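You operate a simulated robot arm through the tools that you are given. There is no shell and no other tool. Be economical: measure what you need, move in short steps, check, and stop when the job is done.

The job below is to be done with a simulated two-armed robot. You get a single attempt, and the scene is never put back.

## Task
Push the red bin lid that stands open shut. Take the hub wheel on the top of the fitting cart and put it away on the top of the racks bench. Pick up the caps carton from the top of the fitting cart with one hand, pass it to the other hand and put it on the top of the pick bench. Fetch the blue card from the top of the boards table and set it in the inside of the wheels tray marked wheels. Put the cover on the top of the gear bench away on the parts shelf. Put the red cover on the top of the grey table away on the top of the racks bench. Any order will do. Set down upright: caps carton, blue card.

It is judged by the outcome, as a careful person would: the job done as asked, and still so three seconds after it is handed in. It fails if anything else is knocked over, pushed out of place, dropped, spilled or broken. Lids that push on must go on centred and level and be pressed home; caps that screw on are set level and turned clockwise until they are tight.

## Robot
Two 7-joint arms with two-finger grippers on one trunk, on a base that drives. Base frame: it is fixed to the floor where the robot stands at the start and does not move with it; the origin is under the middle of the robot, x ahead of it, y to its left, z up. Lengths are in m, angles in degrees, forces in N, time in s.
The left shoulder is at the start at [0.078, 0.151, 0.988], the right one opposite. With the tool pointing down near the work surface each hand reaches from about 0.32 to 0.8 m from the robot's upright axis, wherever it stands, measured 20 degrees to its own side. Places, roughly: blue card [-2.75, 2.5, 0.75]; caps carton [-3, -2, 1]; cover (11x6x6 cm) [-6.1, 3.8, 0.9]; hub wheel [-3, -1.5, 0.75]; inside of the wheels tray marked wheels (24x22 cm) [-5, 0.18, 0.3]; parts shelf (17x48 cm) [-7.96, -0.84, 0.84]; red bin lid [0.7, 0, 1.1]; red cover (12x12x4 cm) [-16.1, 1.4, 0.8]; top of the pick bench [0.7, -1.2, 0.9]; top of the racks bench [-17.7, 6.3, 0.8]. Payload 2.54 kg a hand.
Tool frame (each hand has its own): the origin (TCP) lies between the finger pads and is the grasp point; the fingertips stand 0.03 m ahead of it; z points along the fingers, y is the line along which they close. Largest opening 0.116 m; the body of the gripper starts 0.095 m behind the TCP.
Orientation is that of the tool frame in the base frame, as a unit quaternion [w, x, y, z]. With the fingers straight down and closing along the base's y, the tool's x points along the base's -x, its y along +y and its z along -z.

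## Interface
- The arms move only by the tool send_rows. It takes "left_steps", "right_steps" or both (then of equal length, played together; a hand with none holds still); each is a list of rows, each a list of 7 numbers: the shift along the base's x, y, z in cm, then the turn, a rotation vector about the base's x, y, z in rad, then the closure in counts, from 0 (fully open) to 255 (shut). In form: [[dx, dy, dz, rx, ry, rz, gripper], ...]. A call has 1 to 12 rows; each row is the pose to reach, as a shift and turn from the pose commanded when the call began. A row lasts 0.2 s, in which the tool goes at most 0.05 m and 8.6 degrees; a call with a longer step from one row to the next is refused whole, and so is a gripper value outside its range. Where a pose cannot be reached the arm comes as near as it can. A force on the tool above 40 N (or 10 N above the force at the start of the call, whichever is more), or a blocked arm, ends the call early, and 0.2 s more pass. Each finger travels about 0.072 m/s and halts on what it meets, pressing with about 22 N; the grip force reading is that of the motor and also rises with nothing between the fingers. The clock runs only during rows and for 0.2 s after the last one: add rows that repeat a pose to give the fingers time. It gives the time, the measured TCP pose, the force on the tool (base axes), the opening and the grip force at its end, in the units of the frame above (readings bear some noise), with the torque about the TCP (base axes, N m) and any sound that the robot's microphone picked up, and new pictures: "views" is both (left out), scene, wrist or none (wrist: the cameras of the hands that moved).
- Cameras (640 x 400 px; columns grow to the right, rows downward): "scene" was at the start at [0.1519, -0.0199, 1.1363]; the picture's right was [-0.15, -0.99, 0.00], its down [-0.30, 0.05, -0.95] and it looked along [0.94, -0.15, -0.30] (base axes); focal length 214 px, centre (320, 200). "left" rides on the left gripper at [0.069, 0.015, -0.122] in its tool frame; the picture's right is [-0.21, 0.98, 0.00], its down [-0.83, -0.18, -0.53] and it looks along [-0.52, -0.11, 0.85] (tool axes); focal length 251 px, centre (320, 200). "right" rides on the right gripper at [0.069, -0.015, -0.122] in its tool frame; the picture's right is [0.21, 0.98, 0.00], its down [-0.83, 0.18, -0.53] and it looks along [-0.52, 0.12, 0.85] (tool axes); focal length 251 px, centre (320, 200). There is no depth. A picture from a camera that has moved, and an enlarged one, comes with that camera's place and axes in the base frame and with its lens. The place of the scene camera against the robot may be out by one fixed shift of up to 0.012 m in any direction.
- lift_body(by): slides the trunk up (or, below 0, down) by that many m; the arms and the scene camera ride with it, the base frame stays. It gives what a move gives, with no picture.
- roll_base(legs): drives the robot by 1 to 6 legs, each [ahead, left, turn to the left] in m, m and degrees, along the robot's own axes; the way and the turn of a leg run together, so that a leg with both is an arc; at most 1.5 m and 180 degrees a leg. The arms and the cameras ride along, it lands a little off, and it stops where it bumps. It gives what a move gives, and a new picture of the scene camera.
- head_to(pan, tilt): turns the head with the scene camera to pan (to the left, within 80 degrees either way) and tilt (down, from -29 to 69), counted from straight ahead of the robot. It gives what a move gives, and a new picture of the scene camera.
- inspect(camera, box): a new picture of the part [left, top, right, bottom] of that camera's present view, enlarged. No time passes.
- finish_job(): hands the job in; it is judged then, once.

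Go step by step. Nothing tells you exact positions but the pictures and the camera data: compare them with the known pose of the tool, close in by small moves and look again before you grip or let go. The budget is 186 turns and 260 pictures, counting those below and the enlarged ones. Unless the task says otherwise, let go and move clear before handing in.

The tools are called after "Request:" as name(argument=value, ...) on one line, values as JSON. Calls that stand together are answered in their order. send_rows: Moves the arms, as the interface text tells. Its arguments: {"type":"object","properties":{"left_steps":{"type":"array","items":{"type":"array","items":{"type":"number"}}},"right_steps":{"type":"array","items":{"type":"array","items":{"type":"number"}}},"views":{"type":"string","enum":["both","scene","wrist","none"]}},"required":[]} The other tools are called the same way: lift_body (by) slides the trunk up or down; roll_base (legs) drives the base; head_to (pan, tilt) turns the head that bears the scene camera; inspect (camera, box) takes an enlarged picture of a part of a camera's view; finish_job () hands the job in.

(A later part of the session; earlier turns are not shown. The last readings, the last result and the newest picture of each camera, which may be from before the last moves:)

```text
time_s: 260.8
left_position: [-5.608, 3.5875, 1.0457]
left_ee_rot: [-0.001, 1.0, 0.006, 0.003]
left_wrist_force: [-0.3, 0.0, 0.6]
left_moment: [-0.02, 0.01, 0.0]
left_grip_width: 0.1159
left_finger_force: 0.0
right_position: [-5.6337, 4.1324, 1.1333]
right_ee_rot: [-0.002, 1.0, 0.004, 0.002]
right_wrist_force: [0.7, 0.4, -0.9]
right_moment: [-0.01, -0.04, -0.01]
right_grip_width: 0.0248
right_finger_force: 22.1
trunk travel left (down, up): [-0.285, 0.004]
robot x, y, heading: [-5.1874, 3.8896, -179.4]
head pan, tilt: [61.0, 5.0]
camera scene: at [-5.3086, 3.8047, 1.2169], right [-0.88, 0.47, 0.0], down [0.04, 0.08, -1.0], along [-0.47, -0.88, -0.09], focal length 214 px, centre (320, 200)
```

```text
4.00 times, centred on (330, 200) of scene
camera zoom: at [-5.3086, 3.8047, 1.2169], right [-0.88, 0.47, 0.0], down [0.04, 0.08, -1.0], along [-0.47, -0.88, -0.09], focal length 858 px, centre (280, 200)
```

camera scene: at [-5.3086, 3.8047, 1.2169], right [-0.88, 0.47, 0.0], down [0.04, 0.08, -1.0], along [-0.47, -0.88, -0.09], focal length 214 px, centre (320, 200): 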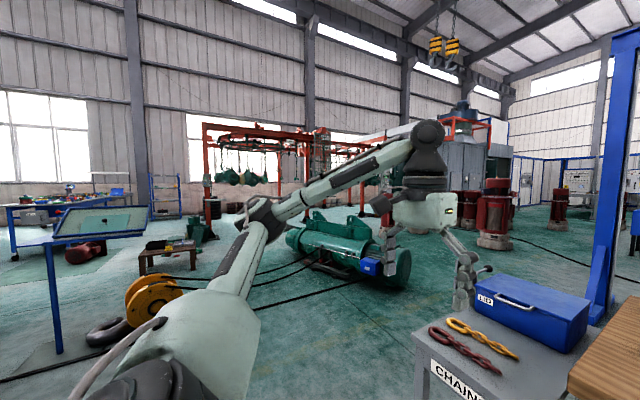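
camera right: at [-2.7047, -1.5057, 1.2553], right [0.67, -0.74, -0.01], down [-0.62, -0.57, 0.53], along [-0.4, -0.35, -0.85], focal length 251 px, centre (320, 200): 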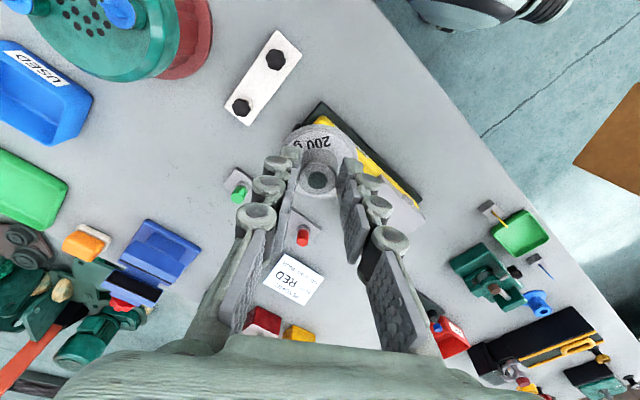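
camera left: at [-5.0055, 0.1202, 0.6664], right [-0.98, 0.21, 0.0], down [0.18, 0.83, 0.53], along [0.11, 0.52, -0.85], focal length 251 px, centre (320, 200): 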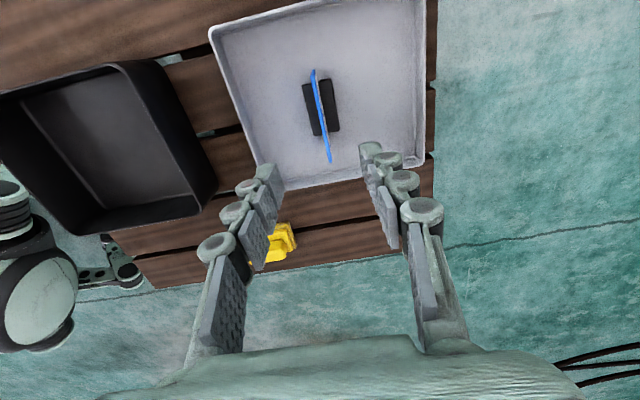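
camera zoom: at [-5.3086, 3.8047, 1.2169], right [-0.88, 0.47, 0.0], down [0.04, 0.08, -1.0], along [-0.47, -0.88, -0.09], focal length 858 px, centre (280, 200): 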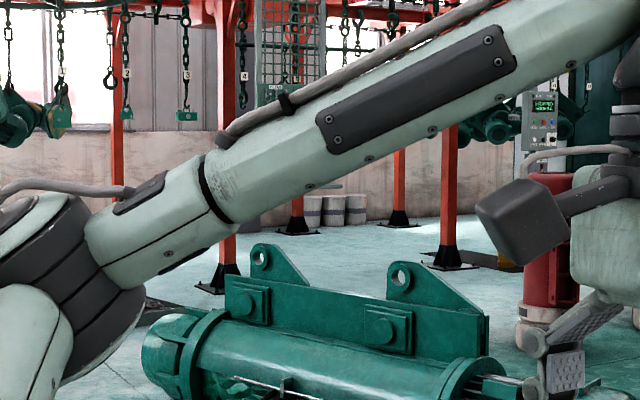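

The shelf isn't visible past the arm. I'll move in to the bench and look at the cover with the left wrist camera.

Request:
roll_base(legs=[[0.25, -0.12, -0.6]])

Request:
send_rows(left_steps=[[-1.5, 3, 0, 0, 0, 0, 0], [-3, 6, 0, 0, 0, 0, 0], [-5, 9, 0, 0, 0, 0, 0], [-7, 12, 0, 0, 0, 0, 0], [-8, 14, 0, 0, 0, 0, 0]], views="wrist")

```text
time_s: 262.8
left_position: [-5.8616, 3.7148, 1.0462]
left_ee_rot: [-0.001, 1.0, 0.001, 0.001]
left_wrist_force: [-0.4, 1.1, -0.1]
left_moment: [-0.04, -0.06, 0.01]
left_grip_width: 0.116
left_finger_force: 0.1
right_position: [-5.8814, 4.26, 1.1335]
right_ee_rot: [-0.003, 1.0, 0.0, 0.002]
right_wrist_force: [-0.8, -0.1, -2.9]
right_moment: [-0.01, -0.06, 0.01]
right_grip_width: 0.0249
right_finger_force: 21.5
trunk travel left (down, up): [-0.285, 0.004]
robot x, y, heading: [-5.4361, 4.0139, -179.9]
head pan, tilt: [61.0, 5.0]
camera scene: at [-5.5598, 3.9296, 1.2169], right [-0.88, 0.48, 0.0], down [0.04, 0.08, -1.0], along [-0.48, -0.87, -0.09], focal length 214 px, centre (320, 200)
```

scene: 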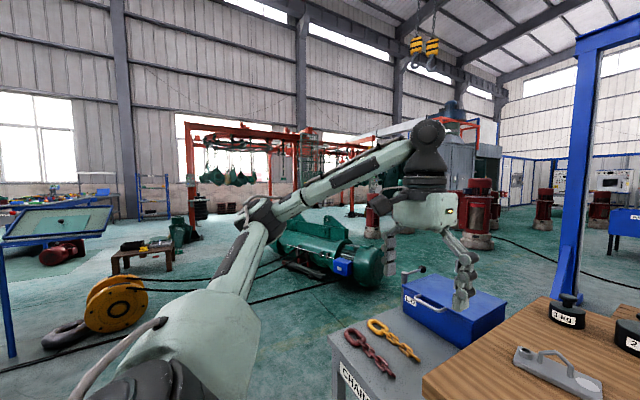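

```text
time_s: 264.0
left_position: [-5.9393, 3.8551, 1.0431]
left_ee_rot: [-0.001, 1.0, 0.001, 0.001]
left_wrist_force: [-0.8, 0.1, 0.1]
left_moment: [0.05, -0.02, -0.03]
left_grip_width: 0.1161
left_finger_force: 0.0
right_position: [-5.8807, 4.259, 1.1335]
right_ee_rot: [-0.003, 1.0, 0.0, 0.002]
right_wrist_force: [0.1, 0.6, -2.2]
right_moment: [0.01, 0.01, 0.02]
right_grip_width: 0.0252
right_finger_force: 22.2
trunk travel left (down, up): [-0.285, 0.004]
robot x, y, heading: [-5.4425, 4.0169, -180.0]
head pan, tilt: [61.0, 5.0]
camera left: at [-5.8697, 3.8395, 1.1646], right [-0.21, -0.98, 0.0], down [-0.83, 0.18, 0.53], along [-0.52, 0.11, -0.85], focal length 251 px, centre (320, 200)
```

left: 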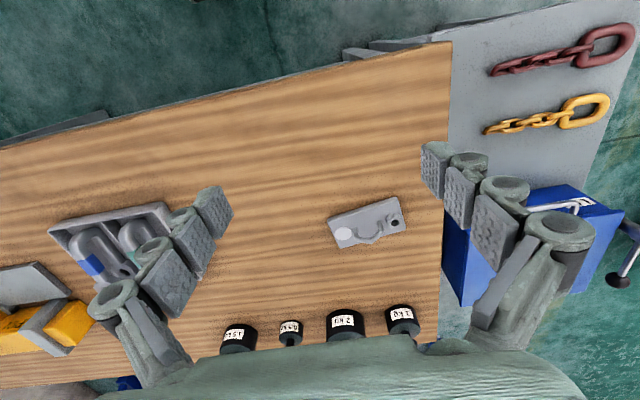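

Triangulated: the cover is at (-6.107, 3.817) on a bench top at z ≈ 0.855, with its long side roughly along y. I'll take it across its 6 cm width with the hand tilted 45° along its length, so it can be slid onto a shelf later.

Request:
send_rows(left_steps=[[-1.4, -1.2, 0, 0.049, 0.059, -0.119, 0], [-2.8, -2.4, 0, 0.099, 0.119, -0.238, 0], [-4.2, -3.6, 0, 0.148, 0.178, -0.358, 0], [-5.6, -4.8, 0, 0.197, 0.237, -0.477, 0], [-7, -6, 0, 0.247, 0.297, -0.596, 0], [-8.4, -7.2, 0, 0.296, 0.356, -0.715, 0], [-9.8, -8.4, 0, 0.345, 0.4155, -0.834, 0], [-11.2, -9.6, -0.5, 0.395, 0.475, -0.953, 0], [-12.6, -10.8, -1.5, 0.444, 0.534, -1.073, 0], [-14, -12, -2.5, 0.493, 0.5935, -1.192, 0], [-15.1, -12.8, -3.5, 0.5428, 0.6529, -1.311, 0]], views="both")

```text
time_s: 266.4
left_position: [-6.0932, 3.7275, 1.0117]
left_ee_rot: [-0.245, 0.71, -0.592, -0.292]
left_wrist_force: [-0.5, -0.1, -0.7]
left_moment: [0.01, -0.01, -0.01]
left_grip_width: 0.116
left_finger_force: 0.1
right_position: [-5.881, 4.2601, 1.1338]
right_ee_rot: [-0.003, 1.0, 0.0, 0.003]
right_wrist_force: [0.6, 0.0, -1.7]
right_moment: [-0.03, -0.02, 0.02]
right_grip_width: 0.0247
right_finger_force: 21.9
trunk travel left (down, up): [-0.285, 0.004]
robot x, y, heading: [-5.4375, 4.015, -180.0]
head pan, tilt: [61.0, 5.0]
camera scene: at [-5.5596, 3.9292, 1.2169], right [-0.88, 0.48, 0.0], down [0.04, 0.08, -1.0], along [-0.48, -0.87, -0.09], focal length 214 px, centre (320, 200)
camera left: at [-6.083, 3.5923, 1.0477], right [-0.99, -0.03, 0.15], down [0.14, 0.24, 0.96], along [-0.06, 0.97, -0.23], focal length 251 px, centre (320, 200)
```

scene: 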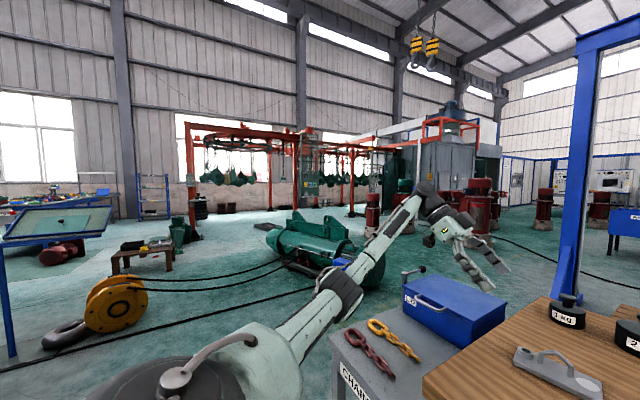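
left: 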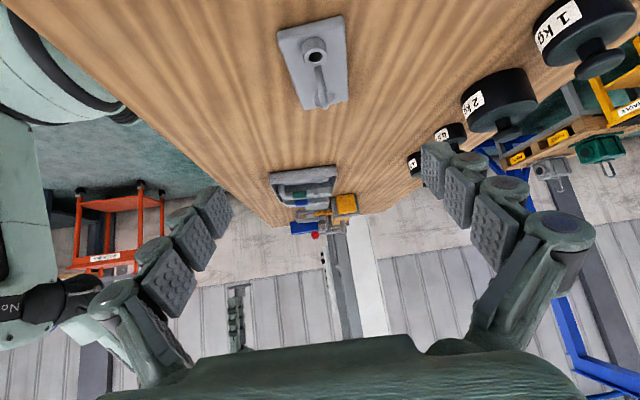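

Now the view toward the parts shelf is open; I'll zoom there while here.

Request:
inspect(camera="scene", box=[250, 150, 380, 240])

```text
4.44 times, centred on (315, 195) of scene
camera zoom: at [-5.5596, 3.9292, 1.2169], right [-0.88, 0.48, 0.0], down [0.04, 0.08, -1.0], along [-0.48, -0.87, -0.09], focal length 953 px, centre (342, 222)
```

zoom: 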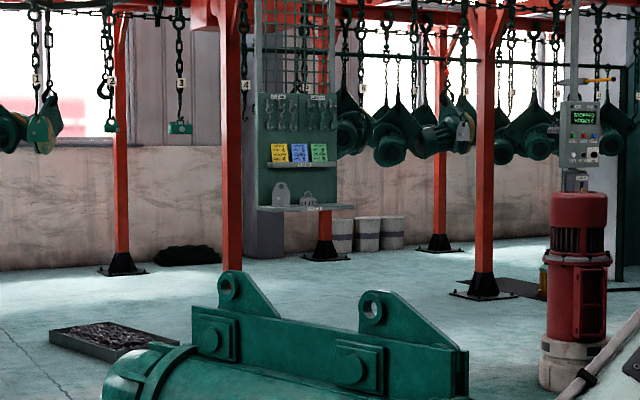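

That's the parts shelf: a green panel with a narrow shelf and a ledge above it, facing +y. Now I'll lower over the cover, stopping just short for a look.

Request:
send_rows(left_steps=[[-0.5, 2, -3.5, 0, 0, 0, 0], [-1, 4, -7, 0, 0, 0, 0], [-1.6, 6.6, -10.3, 0, 0, 0, 0], [-1.6, 6.6, -10.3, 0, 0, 0, 0]], views="both")

```text
time_s: 267.4
left_position: [-6.1102, 3.7927, 0.9109]
left_ee_rot: [-0.245, 0.711, -0.591, -0.292]
left_wrist_force: [-0.8, -0.8, -0.6]
left_moment: [0.03, 0.04, 0.05]
left_grip_width: 0.1159
left_finger_force: 0.1
right_position: [-5.8811, 4.2601, 1.1341]
right_ee_rot: [-0.003, 1.0, 0.0, 0.002]
right_wrist_force: [0.0, -0.6, -1.7]
right_moment: [-0.02, -0.02, -0.03]
right_grip_width: 0.025
right_finger_force: 22.2
trunk travel left (down, up): [-0.285, 0.004]
robot x, y, heading: [-5.4387, 4.0188, -179.9]
head pan, tilt: [61.0, 5.0]
camera scene: at [-5.559, 3.9292, 1.217], right [-0.88, 0.48, 0.0], down [0.04, 0.08, -1.0], along [-0.48, -0.87, -0.09], focal length 214 px, centre (320, 200)
camera left: at [-6.1001, 3.658, 0.9467], right [-0.99, -0.03, 0.15], down [0.14, 0.24, 0.96], along [-0.06, 0.97, -0.23], focal length 251 px, centre (320, 200)
```

scene: 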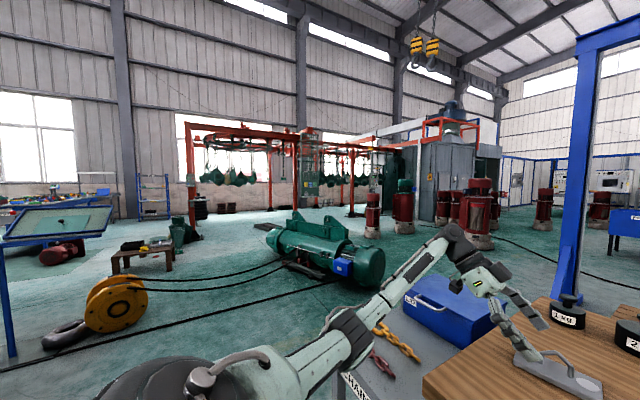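
left: 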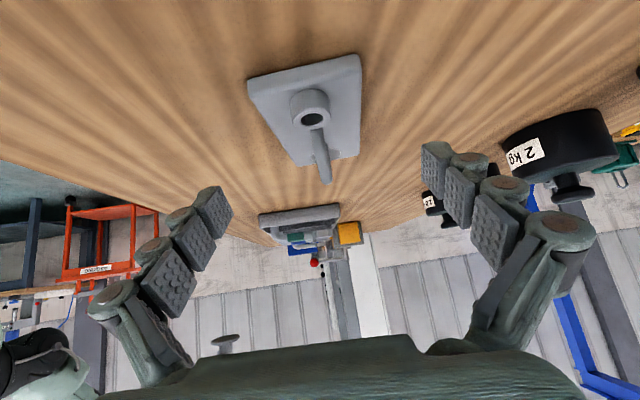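

Aligned. I'll lower the last 2.5 cm and close.

Request:
send_rows(left_steps=[[0, 0, -1.5, 0, 0, 0, 0], [0, 0, -2.5, 0, 0, 0, 0], [0, 0, -2.5, 0, 0, 0, 80], [0, 0, -2.5, 0, 0, 0, 140], [0, 0, -2.5, 0, 0, 0, 200], [0, 0, -2.5, 0, 0, 0, 220], [0, 0, -2.5, 0, 0, 0, 220]], views="wrist")

```text
time_s: 269.0
left_position: [-6.1102, 3.7925, 0.8836]
left_ee_rot: [-0.244, 0.711, -0.591, -0.293]
left_wrist_force: [-0.1, 0.1, 0.9]
left_moment: [0.18, 0.09, 0.02]
left_grip_width: 0.0594
left_finger_force: 21.6
right_position: [-5.8812, 4.2604, 1.134]
right_ee_rot: [-0.003, 1.0, 0.001, 0.001]
right_wrist_force: [0.2, -0.6, -2.2]
right_moment: [-0.02, -0.02, -0.03]
right_grip_width: 0.0245
right_finger_force: 21.8
trunk travel left (down, up): [-0.285, 0.004]
robot x, y, heading: [-5.4384, 4.0153, -180.2]
head pan, tilt: [61.0, 5.0]
camera left: at [-6.0987, 3.6578, 0.9197], right [-0.99, -0.03, 0.15], down [0.14, 0.24, 0.96], along [-0.06, 0.97, -0.23], focal length 251 px, centre (320, 200)
```

left: 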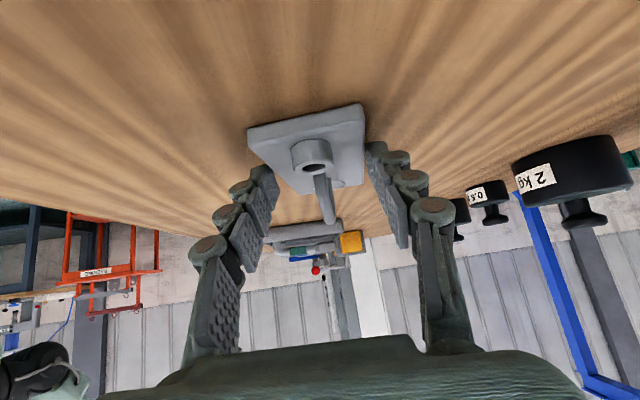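

Gripped at 0.059 m on the base. I'll lift and bring it in.

Request:
send_rows(left_steps=[[0, 0, 2, 0, 0, 0, 235], [0, 0, 5, 0, 0, 0, 235], [0, 0, 9, 0, 0, 0, 235], [2, -0.5, 13, 0, 0, 0, 235], [6, -1, 15, 0, 0, 0, 235], [10, -1.5, 17, 0, 0, 0, 235], [14, -2, 18, 0, 0, 0, 235], [18, -2, 18, 0, 0, 0, 235]], views="both")

```text
time_s: 270.8
left_position: [-5.9277, 3.771, 1.0626]
left_ee_rot: [-0.245, 0.711, -0.591, -0.292]
left_wrist_force: [0.0, -0.6, -2.4]
left_moment: [-0.06, 0.0, 0.02]
left_grip_width: 0.0593
left_finger_force: 22.3
right_position: [-5.8827, 4.2604, 1.1344]
right_ee_rot: [-0.004, 1.0, 0.0, 0.002]
right_wrist_force: [0.8, 0.7, -2.4]
right_moment: [0.02, 0.01, 0.0]
right_grip_width: 0.0248
right_finger_force: 22.2
trunk travel left (down, up): [-0.285, 0.004]
robot x, y, heading: [-5.4383, 4.0171, -179.8]
head pan, tilt: [61.0, 5.0]
camera scene: at [-5.5589, 3.929, 1.217], right [-0.88, 0.48, 0.0], down [0.04, 0.08, -1.0], along [-0.48, -0.87, -0.09], focal length 214 px, centre (320, 200)
camera left: at [-5.9173, 3.6363, 1.0991], right [-0.99, -0.03, 0.15], down [0.14, 0.24, 0.96], along [-0.06, 0.97, -0.23], focal length 251 px, centre (320, 200)
```

scene: 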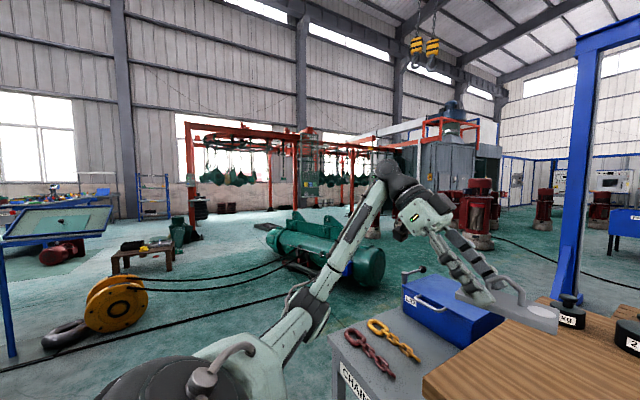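
left: 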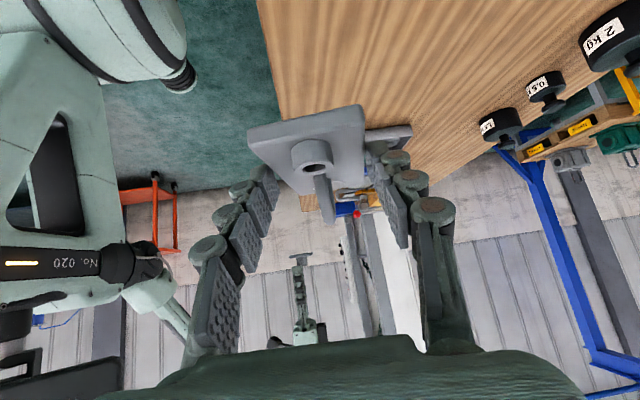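

The cover is held level. I'll back out, go around the chains table, and head west along y ≈ 2.75 between the bench and the green pump.

Request:
roll_base(legs=[[-0.4, 0, 0], [0, 1.27, 0], [0.8, 0, 0]])

Request:
head_to(pan=15, tilt=15)

```text
time_s: 289.1
left_position: [-6.2975, 2.4681, 1.0621]
left_ee_rot: [-0.24, 0.719, -0.581, -0.296]
left_wrist_force: [0.4, 0.5, -2.4]
left_moment: [-0.07, -0.02, -0.03]
left_grip_width: 0.0594
left_finger_force: 21.8
right_position: [-6.2633, 2.9574, 1.1341]
right_ee_rot: [-0.003, 1.0, 0.014, 0.003]
right_wrist_force: [0.2, 0.4, -2.1]
right_moment: [-0.02, -0.05, 0.02]
right_grip_width: 0.0248
right_finger_force: 21.3
trunk travel left (down, up): [-0.285, 0.004]
robot x, y, heading: [-5.815, 2.7255, -178.3]
head pan, tilt: [61.0, 5.0]
camera scene: at [-5.9314, 2.6364, 1.2169], right [-0.89, 0.46, 0.0], down [0.04, 0.08, -1.0], along [-0.46, -0.89, -0.09], focal length 214 px, centre (320, 200)
```

scene: 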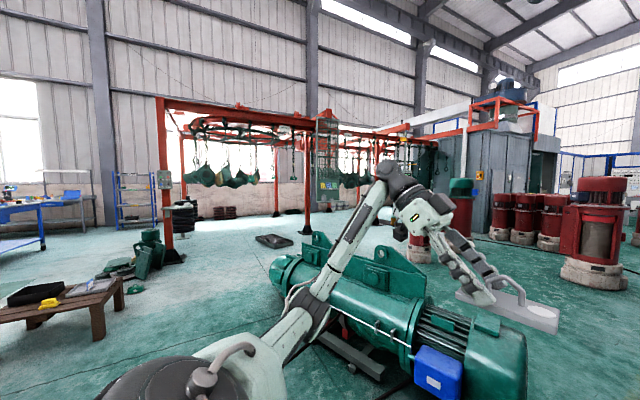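

```text
time_s: 290.2
left_position: [-6.2962, 2.4677, 1.0619]
left_ee_rot: [-0.241, 0.719, -0.581, -0.296]
left_wrist_force: [-0.1, 0.0, -1.9]
left_moment: [-0.1, -0.01, -0.02]
left_grip_width: 0.0596
left_finger_force: 21.7
right_position: [-6.2611, 2.9576, 1.133]
right_ee_rot: [-0.003, 1.0, 0.014, 0.002]
right_wrist_force: [0.0, 0.4, -1.7]
right_moment: [0.01, 0.0, 0.03]
right_grip_width: 0.025
right_finger_force: 22.0
trunk travel left (down, up): [-0.285, 0.004]
robot x, y, heading: [-5.8151, 2.7272, -178.4]
head pan, tilt: [15.0, 15.0]
camera scene: at [-5.9785, 2.6911, 1.2007], right [-0.29, 0.96, 0.0], down [0.25, 0.07, -0.97], along [-0.92, -0.28, -0.26], focal length 214 px, centre (320, 200)
```

scene: 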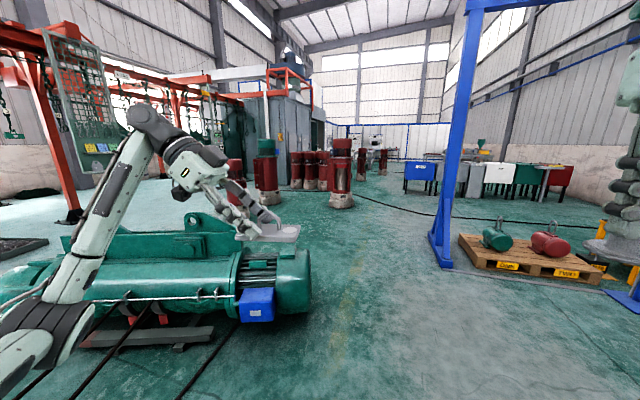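

The way is clear between the pump (up to y ≈ 2.2) and the blue gantry leg (-8.2, 3.3). I'll continue west, then turn south.

Request:
roll_base(legs=[[0, 0.0, -1.6], [1.1, 0, 0], [1.1, 0, 0], [0, 0, 90]])

Request:
head_to(pan=0, tilt=15)

```text
time_s: 305.4
left_position: [-7.8101, 2.2727, 1.063]
left_ee_rot: [0.025, 0.922, 0.062, -0.381]
left_wrist_force: [1.1, 0.1, -3.4]
left_moment: [0.01, -0.07, 0.0]
left_grip_width: 0.0594
left_finger_force: 21.8
right_position: [-8.2967, 2.3462, 1.1335]
right_ee_rot: [-0.004, 0.724, 0.69, -0.001]
right_wrist_force: [0.0, 0.3, -1.8]
right_moment: [0.03, -0.01, -0.01]
right_grip_width: 0.025
right_finger_force: 21.9
trunk travel left (down, up): [-0.285, 0.004]
robot x, y, heading: [-8.0299, 2.7782, -92.6]
head pan, tilt: [15.0, 15.0]
camera scene: at [-8.0212, 2.6101, 1.2007], right [-0.98, -0.21, 0.0], down [-0.06, 0.25, -0.97], along [0.21, -0.94, -0.26], focal length 214 px, centre (320, 200)
```

scene: 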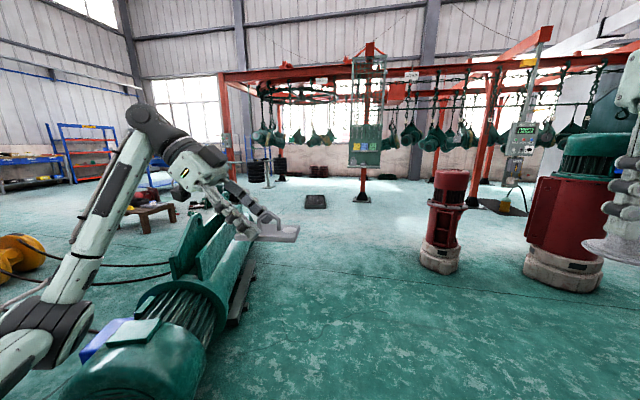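

```text
time_s: 306.2
left_position: [-7.8104, 2.2724, 1.0627]
left_ee_rot: [0.025, 0.922, 0.063, -0.38]
left_wrist_force: [0.6, -0.8, -2.3]
left_moment: [0.02, -0.07, 0.01]
left_grip_width: 0.0593
left_finger_force: 21.6
right_position: [-8.2957, 2.3443, 1.1327]
right_ee_rot: [-0.003, 0.724, 0.69, 0.001]
right_wrist_force: [0.1, -0.4, -2.3]
right_moment: [0.03, 0.03, -0.02]
right_grip_width: 0.0248
right_finger_force: 21.9
trunk travel left (down, up): [-0.285, 0.004]
robot x, y, heading: [-8.0307, 2.7783, -92.8]
head pan, tilt: [0.0, 15.0]
camera scene: at [-8.0455, 2.6081, 1.2007], right [-1.0, 0.05, 0.0], down [0.01, 0.26, -0.97], along [-0.04, -0.96, -0.26], focal length 214 px, centre (320, 200)
```

scene: 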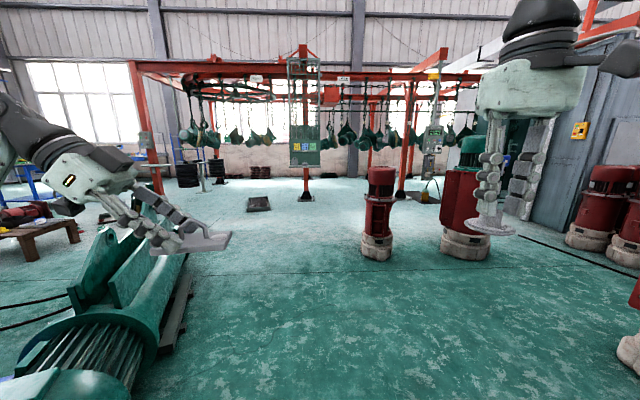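

Request:
inspect(camera="scene", box=[270, 120, 340, 210])

```text
4.44 times, centred on (305, 165) of scene
camera zoom: at [-8.0455, 2.6081, 1.2007], right [-1.0, 0.05, 0.0], down [0.01, 0.26, -0.97], along [-0.04, -0.96, -0.26], focal length 953 px, centre (387, 356)
```

zoom: 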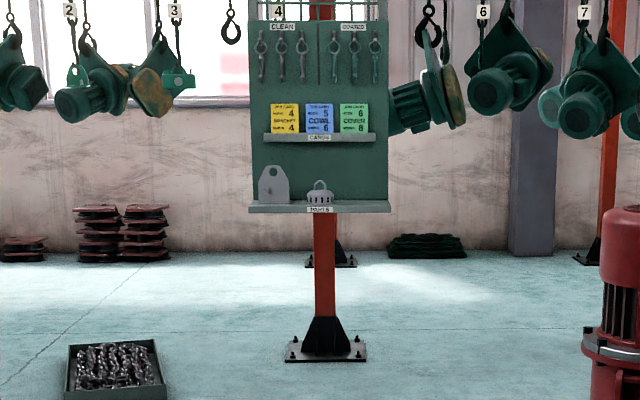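

The shelf (marked PARTS) has free room on its right part, around x ≈ -8.09. I'll turn the hand so the cover points ahead of the robot, then drive south.

Request:
send_rows(left_steps=[[0, -0.5, 0, 0, 0, 0.139, 235], [0, -1, 0, 0, 0, 0.278, 235], [0, -1.5, 0, 0, 0, 0.416, 235], [0, -2, 0, 0, 0, 0.555, 235], [0, -2.5, 0, 0, 0, 0.694, 235], [0, -3, 0, 0, 0, 0.833, 235], [0, -3.5, 0, 0, 0, 0.971, 235], [0, -4, 0, 0, 0, 1.11, 235], [0, -4.5, 0, 0, 0, 1.249, 235], [0, -5, 0, 0, 0, 1.3875, 235]], views="wrist")

```text
time_s: 308.4
left_position: [-7.8115, 2.2218, 1.0624]
left_ee_rot: [0.262, 0.668, 0.639, -0.277]
left_wrist_force: [0.1, 0.0, -3.2]
left_moment: [0.07, -0.05, -0.03]
left_grip_width: 0.0597
left_finger_force: 22.3
right_position: [-8.2966, 2.3447, 1.1329]
right_ee_rot: [-0.005, 0.724, 0.69, 0.0]
right_wrist_force: [0.2, 0.0, -1.3]
right_moment: [0.03, 0.0, -0.02]
right_grip_width: 0.0247
right_finger_force: 22.0
trunk travel left (down, up): [-0.285, 0.004]
robot x, y, heading: [-8.0313, 2.778, -92.5]
head pan, tilt: [0.0, 15.0]
camera left: at [-7.7882, 2.3571, 1.0993], right [0.97, -0.2, 0.15], down [-0.19, -0.2, 0.96], along [-0.16, -0.96, -0.23], focal length 251 px, centre (320, 200)
```

left: 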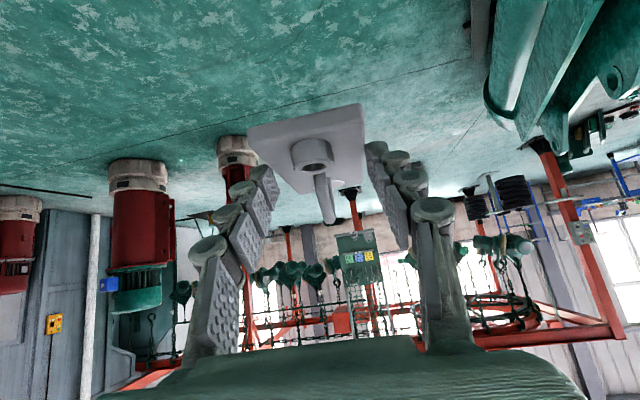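

The cover is aligned with the robot's forward direction. I'll drive south toward the shelf.

Request:
roll_base(legs=[[1.3, 0.085, 1.2], [1.3, 0.04, 1.3]])

Request:
inspect(camera="scene", box=[220, 60, 420, 260])

```text
time_s: 321.1
left_position: [-7.718, -0.3641, 1.0626]
left_ee_rot: [0.268, 0.653, 0.655, -0.269]
left_wrist_force: [-0.1, -0.3, -2.3]
left_moment: [0.09, -0.02, 0.02]
left_grip_width: 0.0596
left_finger_force: 22.2
right_position: [-8.2083, -0.268, 1.1349]
right_ee_rot: [-0.004, 0.706, 0.708, 0.0]
right_wrist_force: [-0.1, 0.1, -2.4]
right_moment: [0.05, 0.0, 0.03]
right_grip_width: 0.025
right_finger_force: 22.1
trunk travel left (down, up): [-0.285, 0.004]
robot x, y, heading: [-7.9629, 0.1754, -89.6]
head pan, tilt: [0.0, 15.0]
camera scene: at [-7.972, 0.0086, 1.2006], right [-1.0, -0.01, 0.0], down [0.0, 0.26, -0.97], along [0.01, -0.97, -0.26], focal length 214 px, centre (320, 200)
```

scene: 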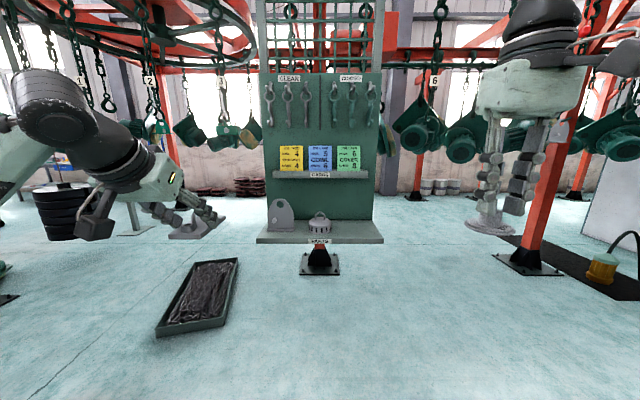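

```text
2.00 times, centred on (320, 160) of scene
camera zoom: at [-7.972, 0.0086, 1.2006], right [-1.0, -0.01, 0.0], down [0.0, 0.26, -0.97], along [0.01, -0.97, -0.26], focal length 429 px, centre (320, 280)
```

zoom: 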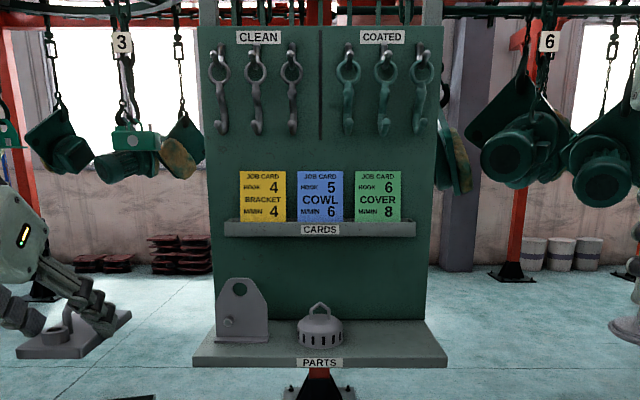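

The shelf spans x -7.71 to -8.21 and y -0.776 to -0.951, with its top near z 0.84. I'll aim the cover at (-8.115, -0.862) and close in a little.

Request:
roll_base(legs=[[0.355, -0.09, -0.4]])

Request:
send_rows(left_steps=[[-4, 1, -2, 0, 0, 0, 235], [-8, 2, -4, 0, 0, 0, 235], [-12, 3, -6, 0, 0, 0, 235], [-16, 3, -8, 0, 0, 0, 235], [-20, 3, -10, 0, 0, 0, 235], [-24, 3, -11, 0, 0, 0, 235]], views="both")

```text
time_s: 323.4
left_position: [-7.8006, -0.7057, 1.0623]
left_ee_rot: [0.269, 0.652, 0.656, -0.269]
left_wrist_force: [-0.2, -0.3, -3.8]
left_moment: [0.08, 0.02, 0.0]
left_grip_width: 0.0595
left_finger_force: 22.1
right_position: [-8.292, -0.6101, 1.1333]
right_ee_rot: [-0.003, 0.705, 0.709, 0.0]
right_wrist_force: [-0.7, -1.0, -2.4]
right_moment: [0.09, -0.02, 0.04]
right_grip_width: 0.0247
right_finger_force: 21.9
trunk travel left (down, up): [-0.285, 0.004]
robot x, y, heading: [-8.0536, -0.1661, -89.4]
head pan, tilt: [0.0, 15.0]
camera scene: at [-8.057, -0.3343, 1.2006], right [-1.0, -0.01, 0.0], down [0.0, 0.26, -0.97], along [0.01, -0.97, -0.26], focal length 214 px, centre (320, 200)
```

scene: 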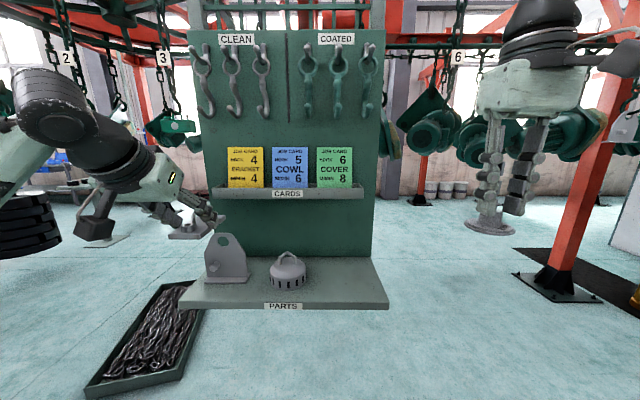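

```text
time_s: 324.8
left_position: [-8.0388, -0.6736, 0.9517]
left_ee_rot: [0.27, 0.651, 0.656, -0.269]
left_wrist_force: [-0.5, -0.6, -2.6]
left_moment: [0.07, -0.03, -0.01]
left_grip_width: 0.0592
left_finger_force: 21.8
right_position: [-8.2929, -0.6111, 1.1339]
right_ee_rot: [-0.003, 0.705, 0.709, 0.0]
right_wrist_force: [0.4, 0.2, -1.9]
right_moment: [0.06, -0.07, 0.03]
right_grip_width: 0.0243
right_finger_force: 22.4
trunk travel left (down, up): [-0.285, 0.004]
robot x, y, heading: [-8.0505, -0.1688, -89.6]
head pan, tilt: [0.0, 15.0]
camera scene: at [-8.0576, -0.3339, 1.2007], right [-1.0, -0.01, 0.0], down [0.0, 0.26, -0.97], along [0.01, -0.97, -0.26], focal length 214 px, centre (320, 200)
camera left: at [-8.0239, -0.5384, 0.9881], right [0.98, -0.15, 0.15], down [-0.18, -0.21, 0.96], along [-0.11, -0.97, -0.23], focal length 251 px, centre (320, 200)
```

scene: 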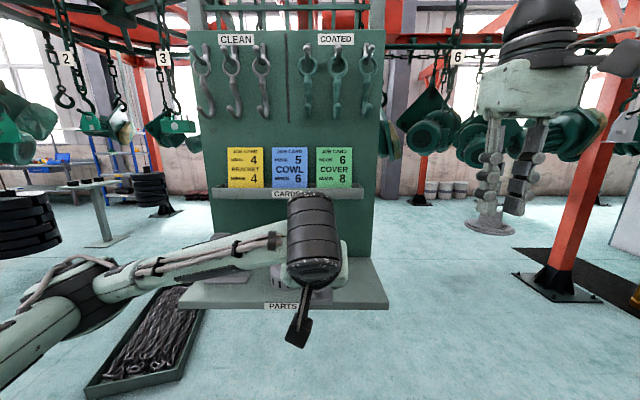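
left: 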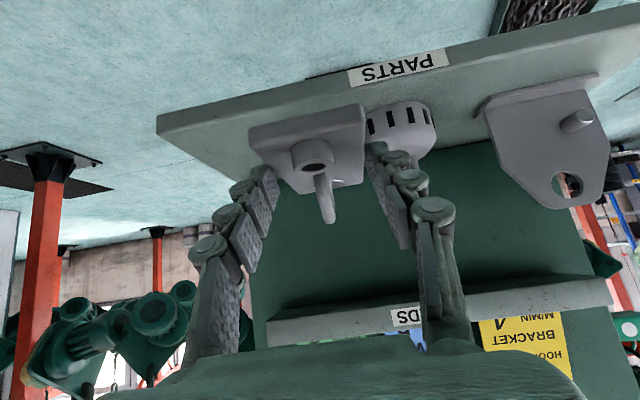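

The cage-like part ends near x = -8.0 and the shelf's right end is near x = -8.19, so I'll aim for x = -8.095 with the cover centred at y ≈ -0.835. I'll shift over, then slide it in above the shelf.

Request:
send_rows(left_steps=[[-3, 0, -1, 0, 0, 0, 235], [-5.6, 0, -2, 0, 0, 0, 235], [-5.6, -4, -2.5, 0, 0, 0, 235], [-5.6, -8, -2.5, 0, 0, 0, 235], [-5.6, -12, -2.5, 0, 0, 0, 235], [-5.6, -14.9, -2.5, 0, 0, 0, 235]], views="both")

```text
time_s: 326.2
left_position: [-8.0952, -0.8239, 0.9267]
left_ee_rot: [0.269, 0.653, 0.655, -0.27]
left_wrist_force: [-0.3, -0.3, -2.4]
left_moment: [0.08, 0.06, -0.02]
left_grip_width: 0.0596
left_finger_force: 22.5
right_position: [-8.2919, -0.6111, 1.1327]
right_ee_rot: [-0.003, 0.705, 0.709, -0.001]
right_wrist_force: [-0.5, -0.1, -1.7]
right_moment: [0.02, 0.02, -0.05]
right_grip_width: 0.0242
right_finger_force: 21.5
trunk travel left (down, up): [-0.285, 0.004]
robot x, y, heading: [-8.05, -0.164, -89.3]
head pan, tilt: [0.0, 15.0]
camera scene: at [-8.0571, -0.3341, 1.2006], right [-1.0, -0.01, 0.0], down [0.0, 0.26, -0.97], along [0.01, -0.97, -0.26], focal length 214 px, centre (320, 200)
camera left: at [-8.0795, -0.6885, 0.9623], right [0.98, -0.15, 0.15], down [-0.18, -0.21, 0.96], along [-0.11, -0.97, -0.23], focal length 251 px, centre (320, 200)
```

scene: 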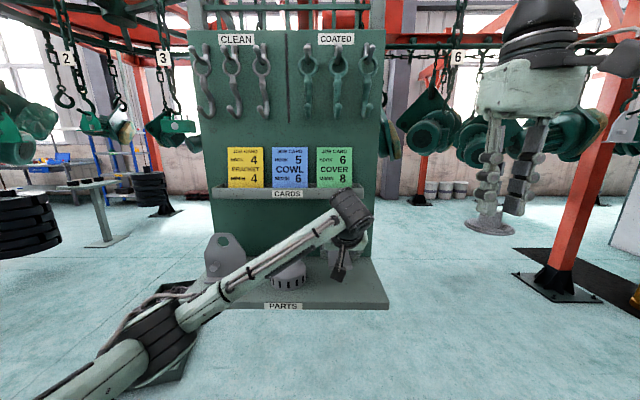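
left: 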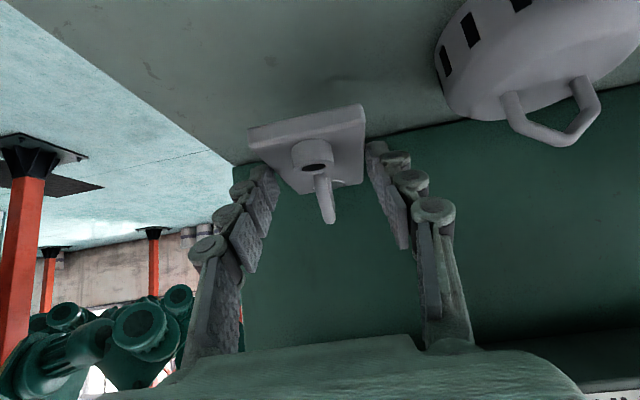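

Position over the shelf is good. I'll lower toward contact.

Request:
send_rows(left_steps=[[0, -0.5, -1.5, 0, 0, 0, 235], [0, -0.8, -3, 0, 0, 0, 235], [0, -0.8, -3.8, 0, 0, 0, 235]], views="none")

Request:
send_rows(left_steps=[[0, 0, -0.5, 0, 0, 0, 235], [0, 0, -1, 0, 0, 0, 235]], views="none")

```text
time_s: 327.0
left_position: [-8.0968, -0.8337, 0.8887]
left_ee_rot: [0.27, 0.652, 0.656, -0.27]
left_wrist_force: [-0.4, 0.0, -2.0]
left_moment: [0.07, -0.02, 0.0]
left_grip_width: 0.0595
left_finger_force: 22.1
right_position: [-8.2914, -0.6115, 1.1339]
right_ee_rot: [-0.004, 0.704, 0.71, 0.0]
right_wrist_force: [-0.5, 0.0, -1.3]
right_moment: [0.04, 0.01, 0.0]
right_grip_width: 0.024
right_finger_force: 21.8
trunk travel left (down, up): [-0.285, 0.004]
robot x, y, heading: [-8.0514, -0.1667, -89.5]
head pan, tilt: [0.0, 15.0]
```

```text
time_s: 327.6
left_position: [-8.0959, -0.8321, 0.8794]
left_ee_rot: [0.269, 0.652, 0.657, -0.269]
left_wrist_force: [0.2, -0.3, -2.0]
left_moment: [0.1, -0.01, 0.01]
left_grip_width: 0.0595
left_finger_force: 22.3
right_position: [-8.2915, -0.6103, 1.1337]
right_ee_rot: [-0.003, 0.705, 0.71, 0.001]
right_wrist_force: [-0.9, 0.5, -2.1]
right_moment: [0.03, 0.02, 0.01]
right_grip_width: 0.0242
right_finger_force: 22.1
trunk travel left (down, up): [-0.285, 0.004]
robot x, y, heading: [-8.0501, -0.1709, -89.5]
head pan, tilt: [0.0, 15.0]
```

Request:
send_rows(left_steps=[[0, 0, -0.5, 0, 0, 0, 235], [0, 0, -0.9, 0, 0, 0, 235]], views="none")

Request:
inspect(camera="right", box=[160, 60, 480, 260])

```text
time_s: 328.2
left_position: [-8.0959, -0.8337, 0.8736]
left_ee_rot: [0.271, 0.651, 0.656, -0.272]
left_wrist_force: [1.1, -0.4, 4.7]
left_moment: [-0.61, -0.25, 0.07]
left_grip_width: 0.0597
left_finger_force: 22.2
right_position: [-8.2915, -0.6107, 1.1354]
right_ee_rot: [-0.003, 0.704, 0.71, -0.001]
right_wrist_force: [-0.4, -0.7, -1.4]
right_moment: [0.0, 0.02, 0.0]
right_grip_width: 0.0241
right_finger_force: 22.3
trunk travel left (down, up): [-0.285, 0.004]
robot x, y, heading: [-8.0509, -0.1698, -89.5]
head pan, tilt: [0.0, 15.0]
```

```text
2.00 times, centred on (320, 160) of right
camera zoom: at [-8.306, -0.5417, 1.2549], right [0.98, 0.22, -0.01], down [0.19, -0.83, 0.53], along [0.11, -0.52, -0.85], focal length 503 px, centre (320, 280)
```

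zoom: 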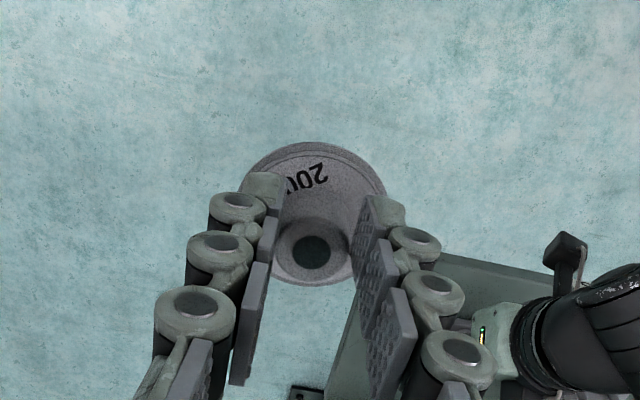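

The cover is touching the shelf. I'll open moderately and withdraw back and up along the fingers.

Request:
send_rows(left_steps=[[0, 0, -0.1, 0, 0, 0, 200], [0, 0, -0.1, 0, 0, 0, 140], [0, 0, -0.1, 0, 0, 0, 80], [0, 0, -0.1, 0, 0, 0, 75], [0, 0, -0.1, 0, 0, 0, 75], [0, 2, 2, 0, 0, 0, 75], [0, 5, 5, 0, 0, 0, 75], [0, 8.4, 8.4, 0, 0, 0, 75], [0, 12, 11, 0, 0, 0, 75], [0, 16, 13, 0, 0, 0, 75]], views="both")

```text
time_s: 330.4
left_position: [-8.0973, -0.6728, 1.0013]
left_ee_rot: [0.27, 0.651, 0.656, -0.269]
left_wrist_force: [0.1, 0.6, -0.2]
left_moment: [0.0, -0.01, 0.0]
left_grip_width: 0.0821
left_finger_force: 0.1
right_position: [-8.2915, -0.6099, 1.134]
right_ee_rot: [-0.003, 0.705, 0.71, -0.001]
right_wrist_force: [-0.3, 1.0, -2.0]
right_moment: [0.01, 0.01, 0.01]
right_grip_width: 0.0244
right_finger_force: 22.2
trunk travel left (down, up): [-0.285, 0.004]
robot x, y, heading: [-8.0509, -0.1672, -89.6]
head pan, tilt: [0.0, 15.0]
camera scene: at [-8.057, -0.3329, 1.2008], right [-1.0, -0.01, 0.0], down [0.0, 0.26, -0.97], along [0.01, -0.97, -0.26], focal length 214 px, centre (320, 200)
camera left: at [-8.0809, -0.5382, 1.0384], right [0.98, -0.14, 0.15], down [-0.18, -0.21, 0.96], along [-0.11, -0.97, -0.23], focal length 251 px, centre (320, 200)
```

scene: 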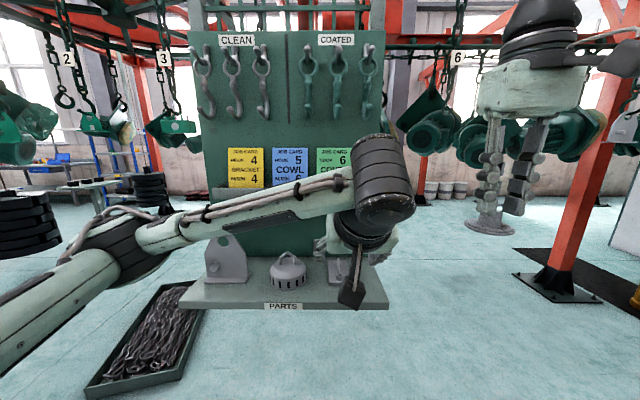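
left: 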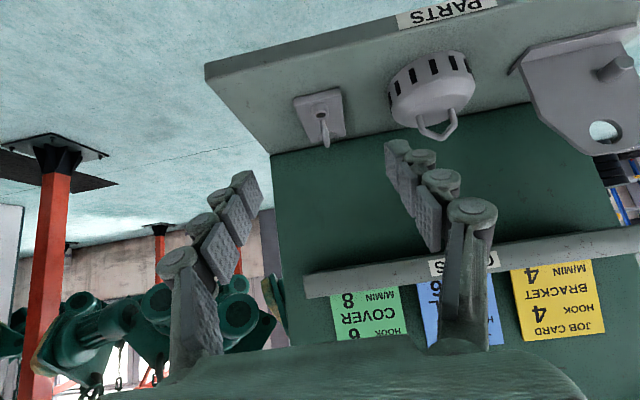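

The cover stands on the shelf. I'll back away and straighten the left hand.

Request:
roll_base(legs=[[-0.75, 0, 0]])

Request:
send_rows(left_steps=[[2, 0, 1, 0.13, 0, 0, 0], [4, 1, 2, 0.26, 0, 0, 0], [6, 2, 3, 0.39, 0, 0, 0], [9, 3, 4, 0.52, 0, 0, 0], [12, 4, 5, 0.65, 0, 0, 0], [15, 5, 6, 0.78, 0, 0, 0], [18, 6, 7, 0.78, 0, 0, 0]], views="scene")

```text
time_s: 334.3
left_position: [-8.1024, 0.0527, 1.0022]
left_ee_rot: [0.27, 0.65, 0.657, -0.269]
left_wrist_force: [-0.5, 0.3, -0.2]
left_moment: [-0.03, -0.01, -0.01]
left_grip_width: 0.0817
left_finger_force: 0.0
right_position: [-8.2992, 0.1164, 1.1339]
right_ee_rot: [-0.003, 0.703, 0.711, 0.0]
right_wrist_force: [-0.1, -0.4, -1.9]
right_moment: [-0.01, -0.03, -0.01]
right_grip_width: 0.0242
right_finger_force: 22.0
trunk travel left (down, up): [-0.285, 0.004]
robot x, y, heading: [-8.0585, 0.5617, -89.4]
head pan, tilt: [0.0, 15.0]
camera scene: at [-8.0644, 0.3942, 1.2008], right [-1.0, -0.01, 0.0], down [0.0, 0.26, -0.97], along [0.01, -0.97, -0.26], focal length 214 px, centre (320, 200)
```

scene: 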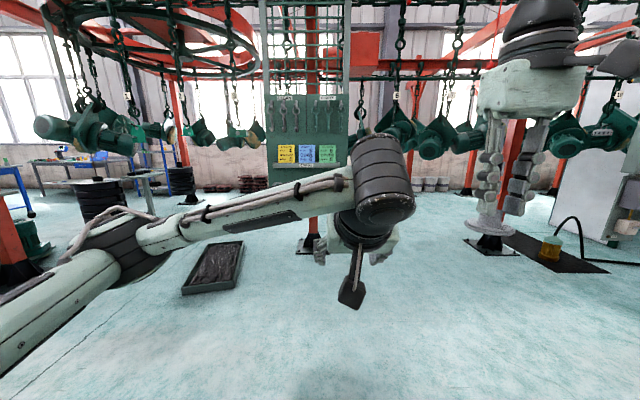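

```text
time_s: 335.9
left_position: [-7.9246, 0.1146, 1.0747]
left_ee_rot: [0.001, 0.704, 0.71, 0.001]
left_wrist_force: [-0.7, 1.3, 0.9]
left_moment: [-0.02, -0.02, 0.02]
left_grip_width: 0.1158
left_finger_force: 0.0
right_position: [-8.2985, 0.1165, 1.1342]
right_ee_rot: [-0.004, 0.703, 0.711, -0.001]
right_wrist_force: [-0.5, 0.3, -1.6]
right_moment: [0.0, 0.05, 0.0]
right_grip_width: 0.0243
right_finger_force: 22.2
trunk travel left (down, up): [-0.285, 0.004]
robot x, y, heading: [-8.0581, 0.5581, -89.1]
head pan, tilt: [0.0, 15.0]
camera scene: at [-8.064, 0.3944, 1.2008], right [-1.0, -0.01, 0.0], down [0.0, 0.26, -0.97], along [0.01, -0.97, -0.26], focal length 214 px, centre (320, 200)
```

scene: 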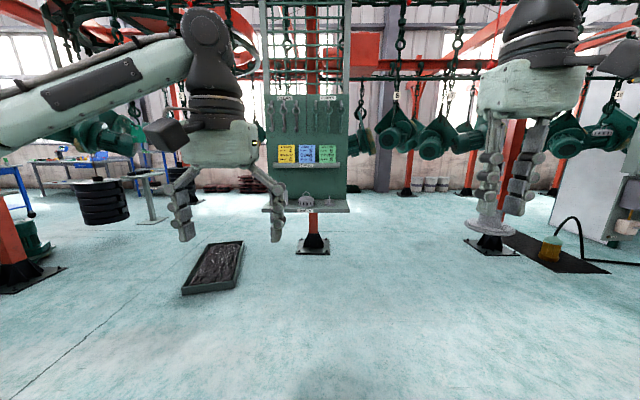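

Next is the grey table near (-16, 1.4). I'll go back north and look west.

Request:
roll_base(legs=[[-1.05, 0.02, 0], [-1.05, 0.02, 0], [0, 0, -90]])

Request:
head_to(pan=0, tilt=10)

```text
time_s: 350.1
left_position: [-8.4806, 2.4994, 1.0734]
left_ee_rot: [0.003, 1.0, 0.016, 0.0]
left_wrist_force: [0.8, 0.6, 1.0]
left_moment: [0.0, 0.0, 0.01]
left_grip_width: 0.1159
left_finger_force: 0.0
right_position: [-8.4873, 2.8739, 1.1326]
right_ee_rot: [-0.003, 1.0, 0.017, 0.001]
right_wrist_force: [0.7, 0.3, 0.7]
right_moment: [0.01, 0.03, 0.02]
right_grip_width: 0.0089
right_finger_force: 0.0
trunk travel left (down, up): [-0.285, 0.004]
robot x, y, heading: [-8.037, 2.6486, -177.8]
head pan, tilt: [0.0, 15.0]
camera scene: at [-8.207, 2.6322, 1.2008], right [-0.04, 1.0, 0.0], down [0.26, 0.01, -0.97], along [-0.97, -0.04, -0.26], focal length 214 px, centre (320, 200)
```

scene: 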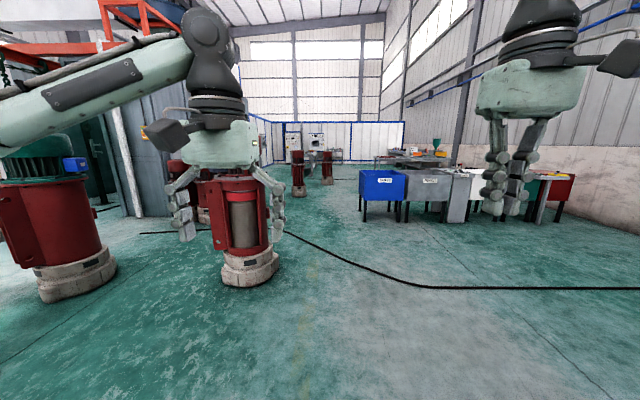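

```text
time_s: 350.8
left_position: [-8.4812, 2.5015, 1.0723]
left_ee_rot: [0.003, 1.0, 0.017, 0.0]
left_wrist_force: [0.2, 0.4, -0.2]
left_moment: [0.01, 0.0, 0.02]
left_grip_width: 0.1161
left_finger_force: 0.0
right_position: [-8.4876, 2.8731, 1.1328]
right_ee_rot: [-0.003, 1.0, 0.017, 0.002]
right_wrist_force: [-0.2, -0.2, -0.5]
right_moment: [0.0, -0.01, 0.03]
right_grip_width: 0.0091
right_finger_force: 0.1
trunk travel left (down, up): [-0.285, 0.004]
robot x, y, heading: [-8.0431, 2.6452, -178.0]
head pan, tilt: [0.0, 10.0]
camera scene: at [-8.2066, 2.6322, 1.2089], right [-0.04, 1.0, 0.0], down [0.17, 0.01, -0.98], along [-0.98, -0.04, -0.17], focal length 214 px, centre (320, 200)
```

scene: 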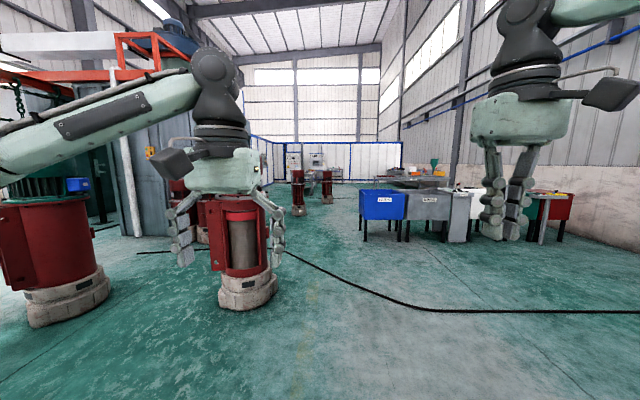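

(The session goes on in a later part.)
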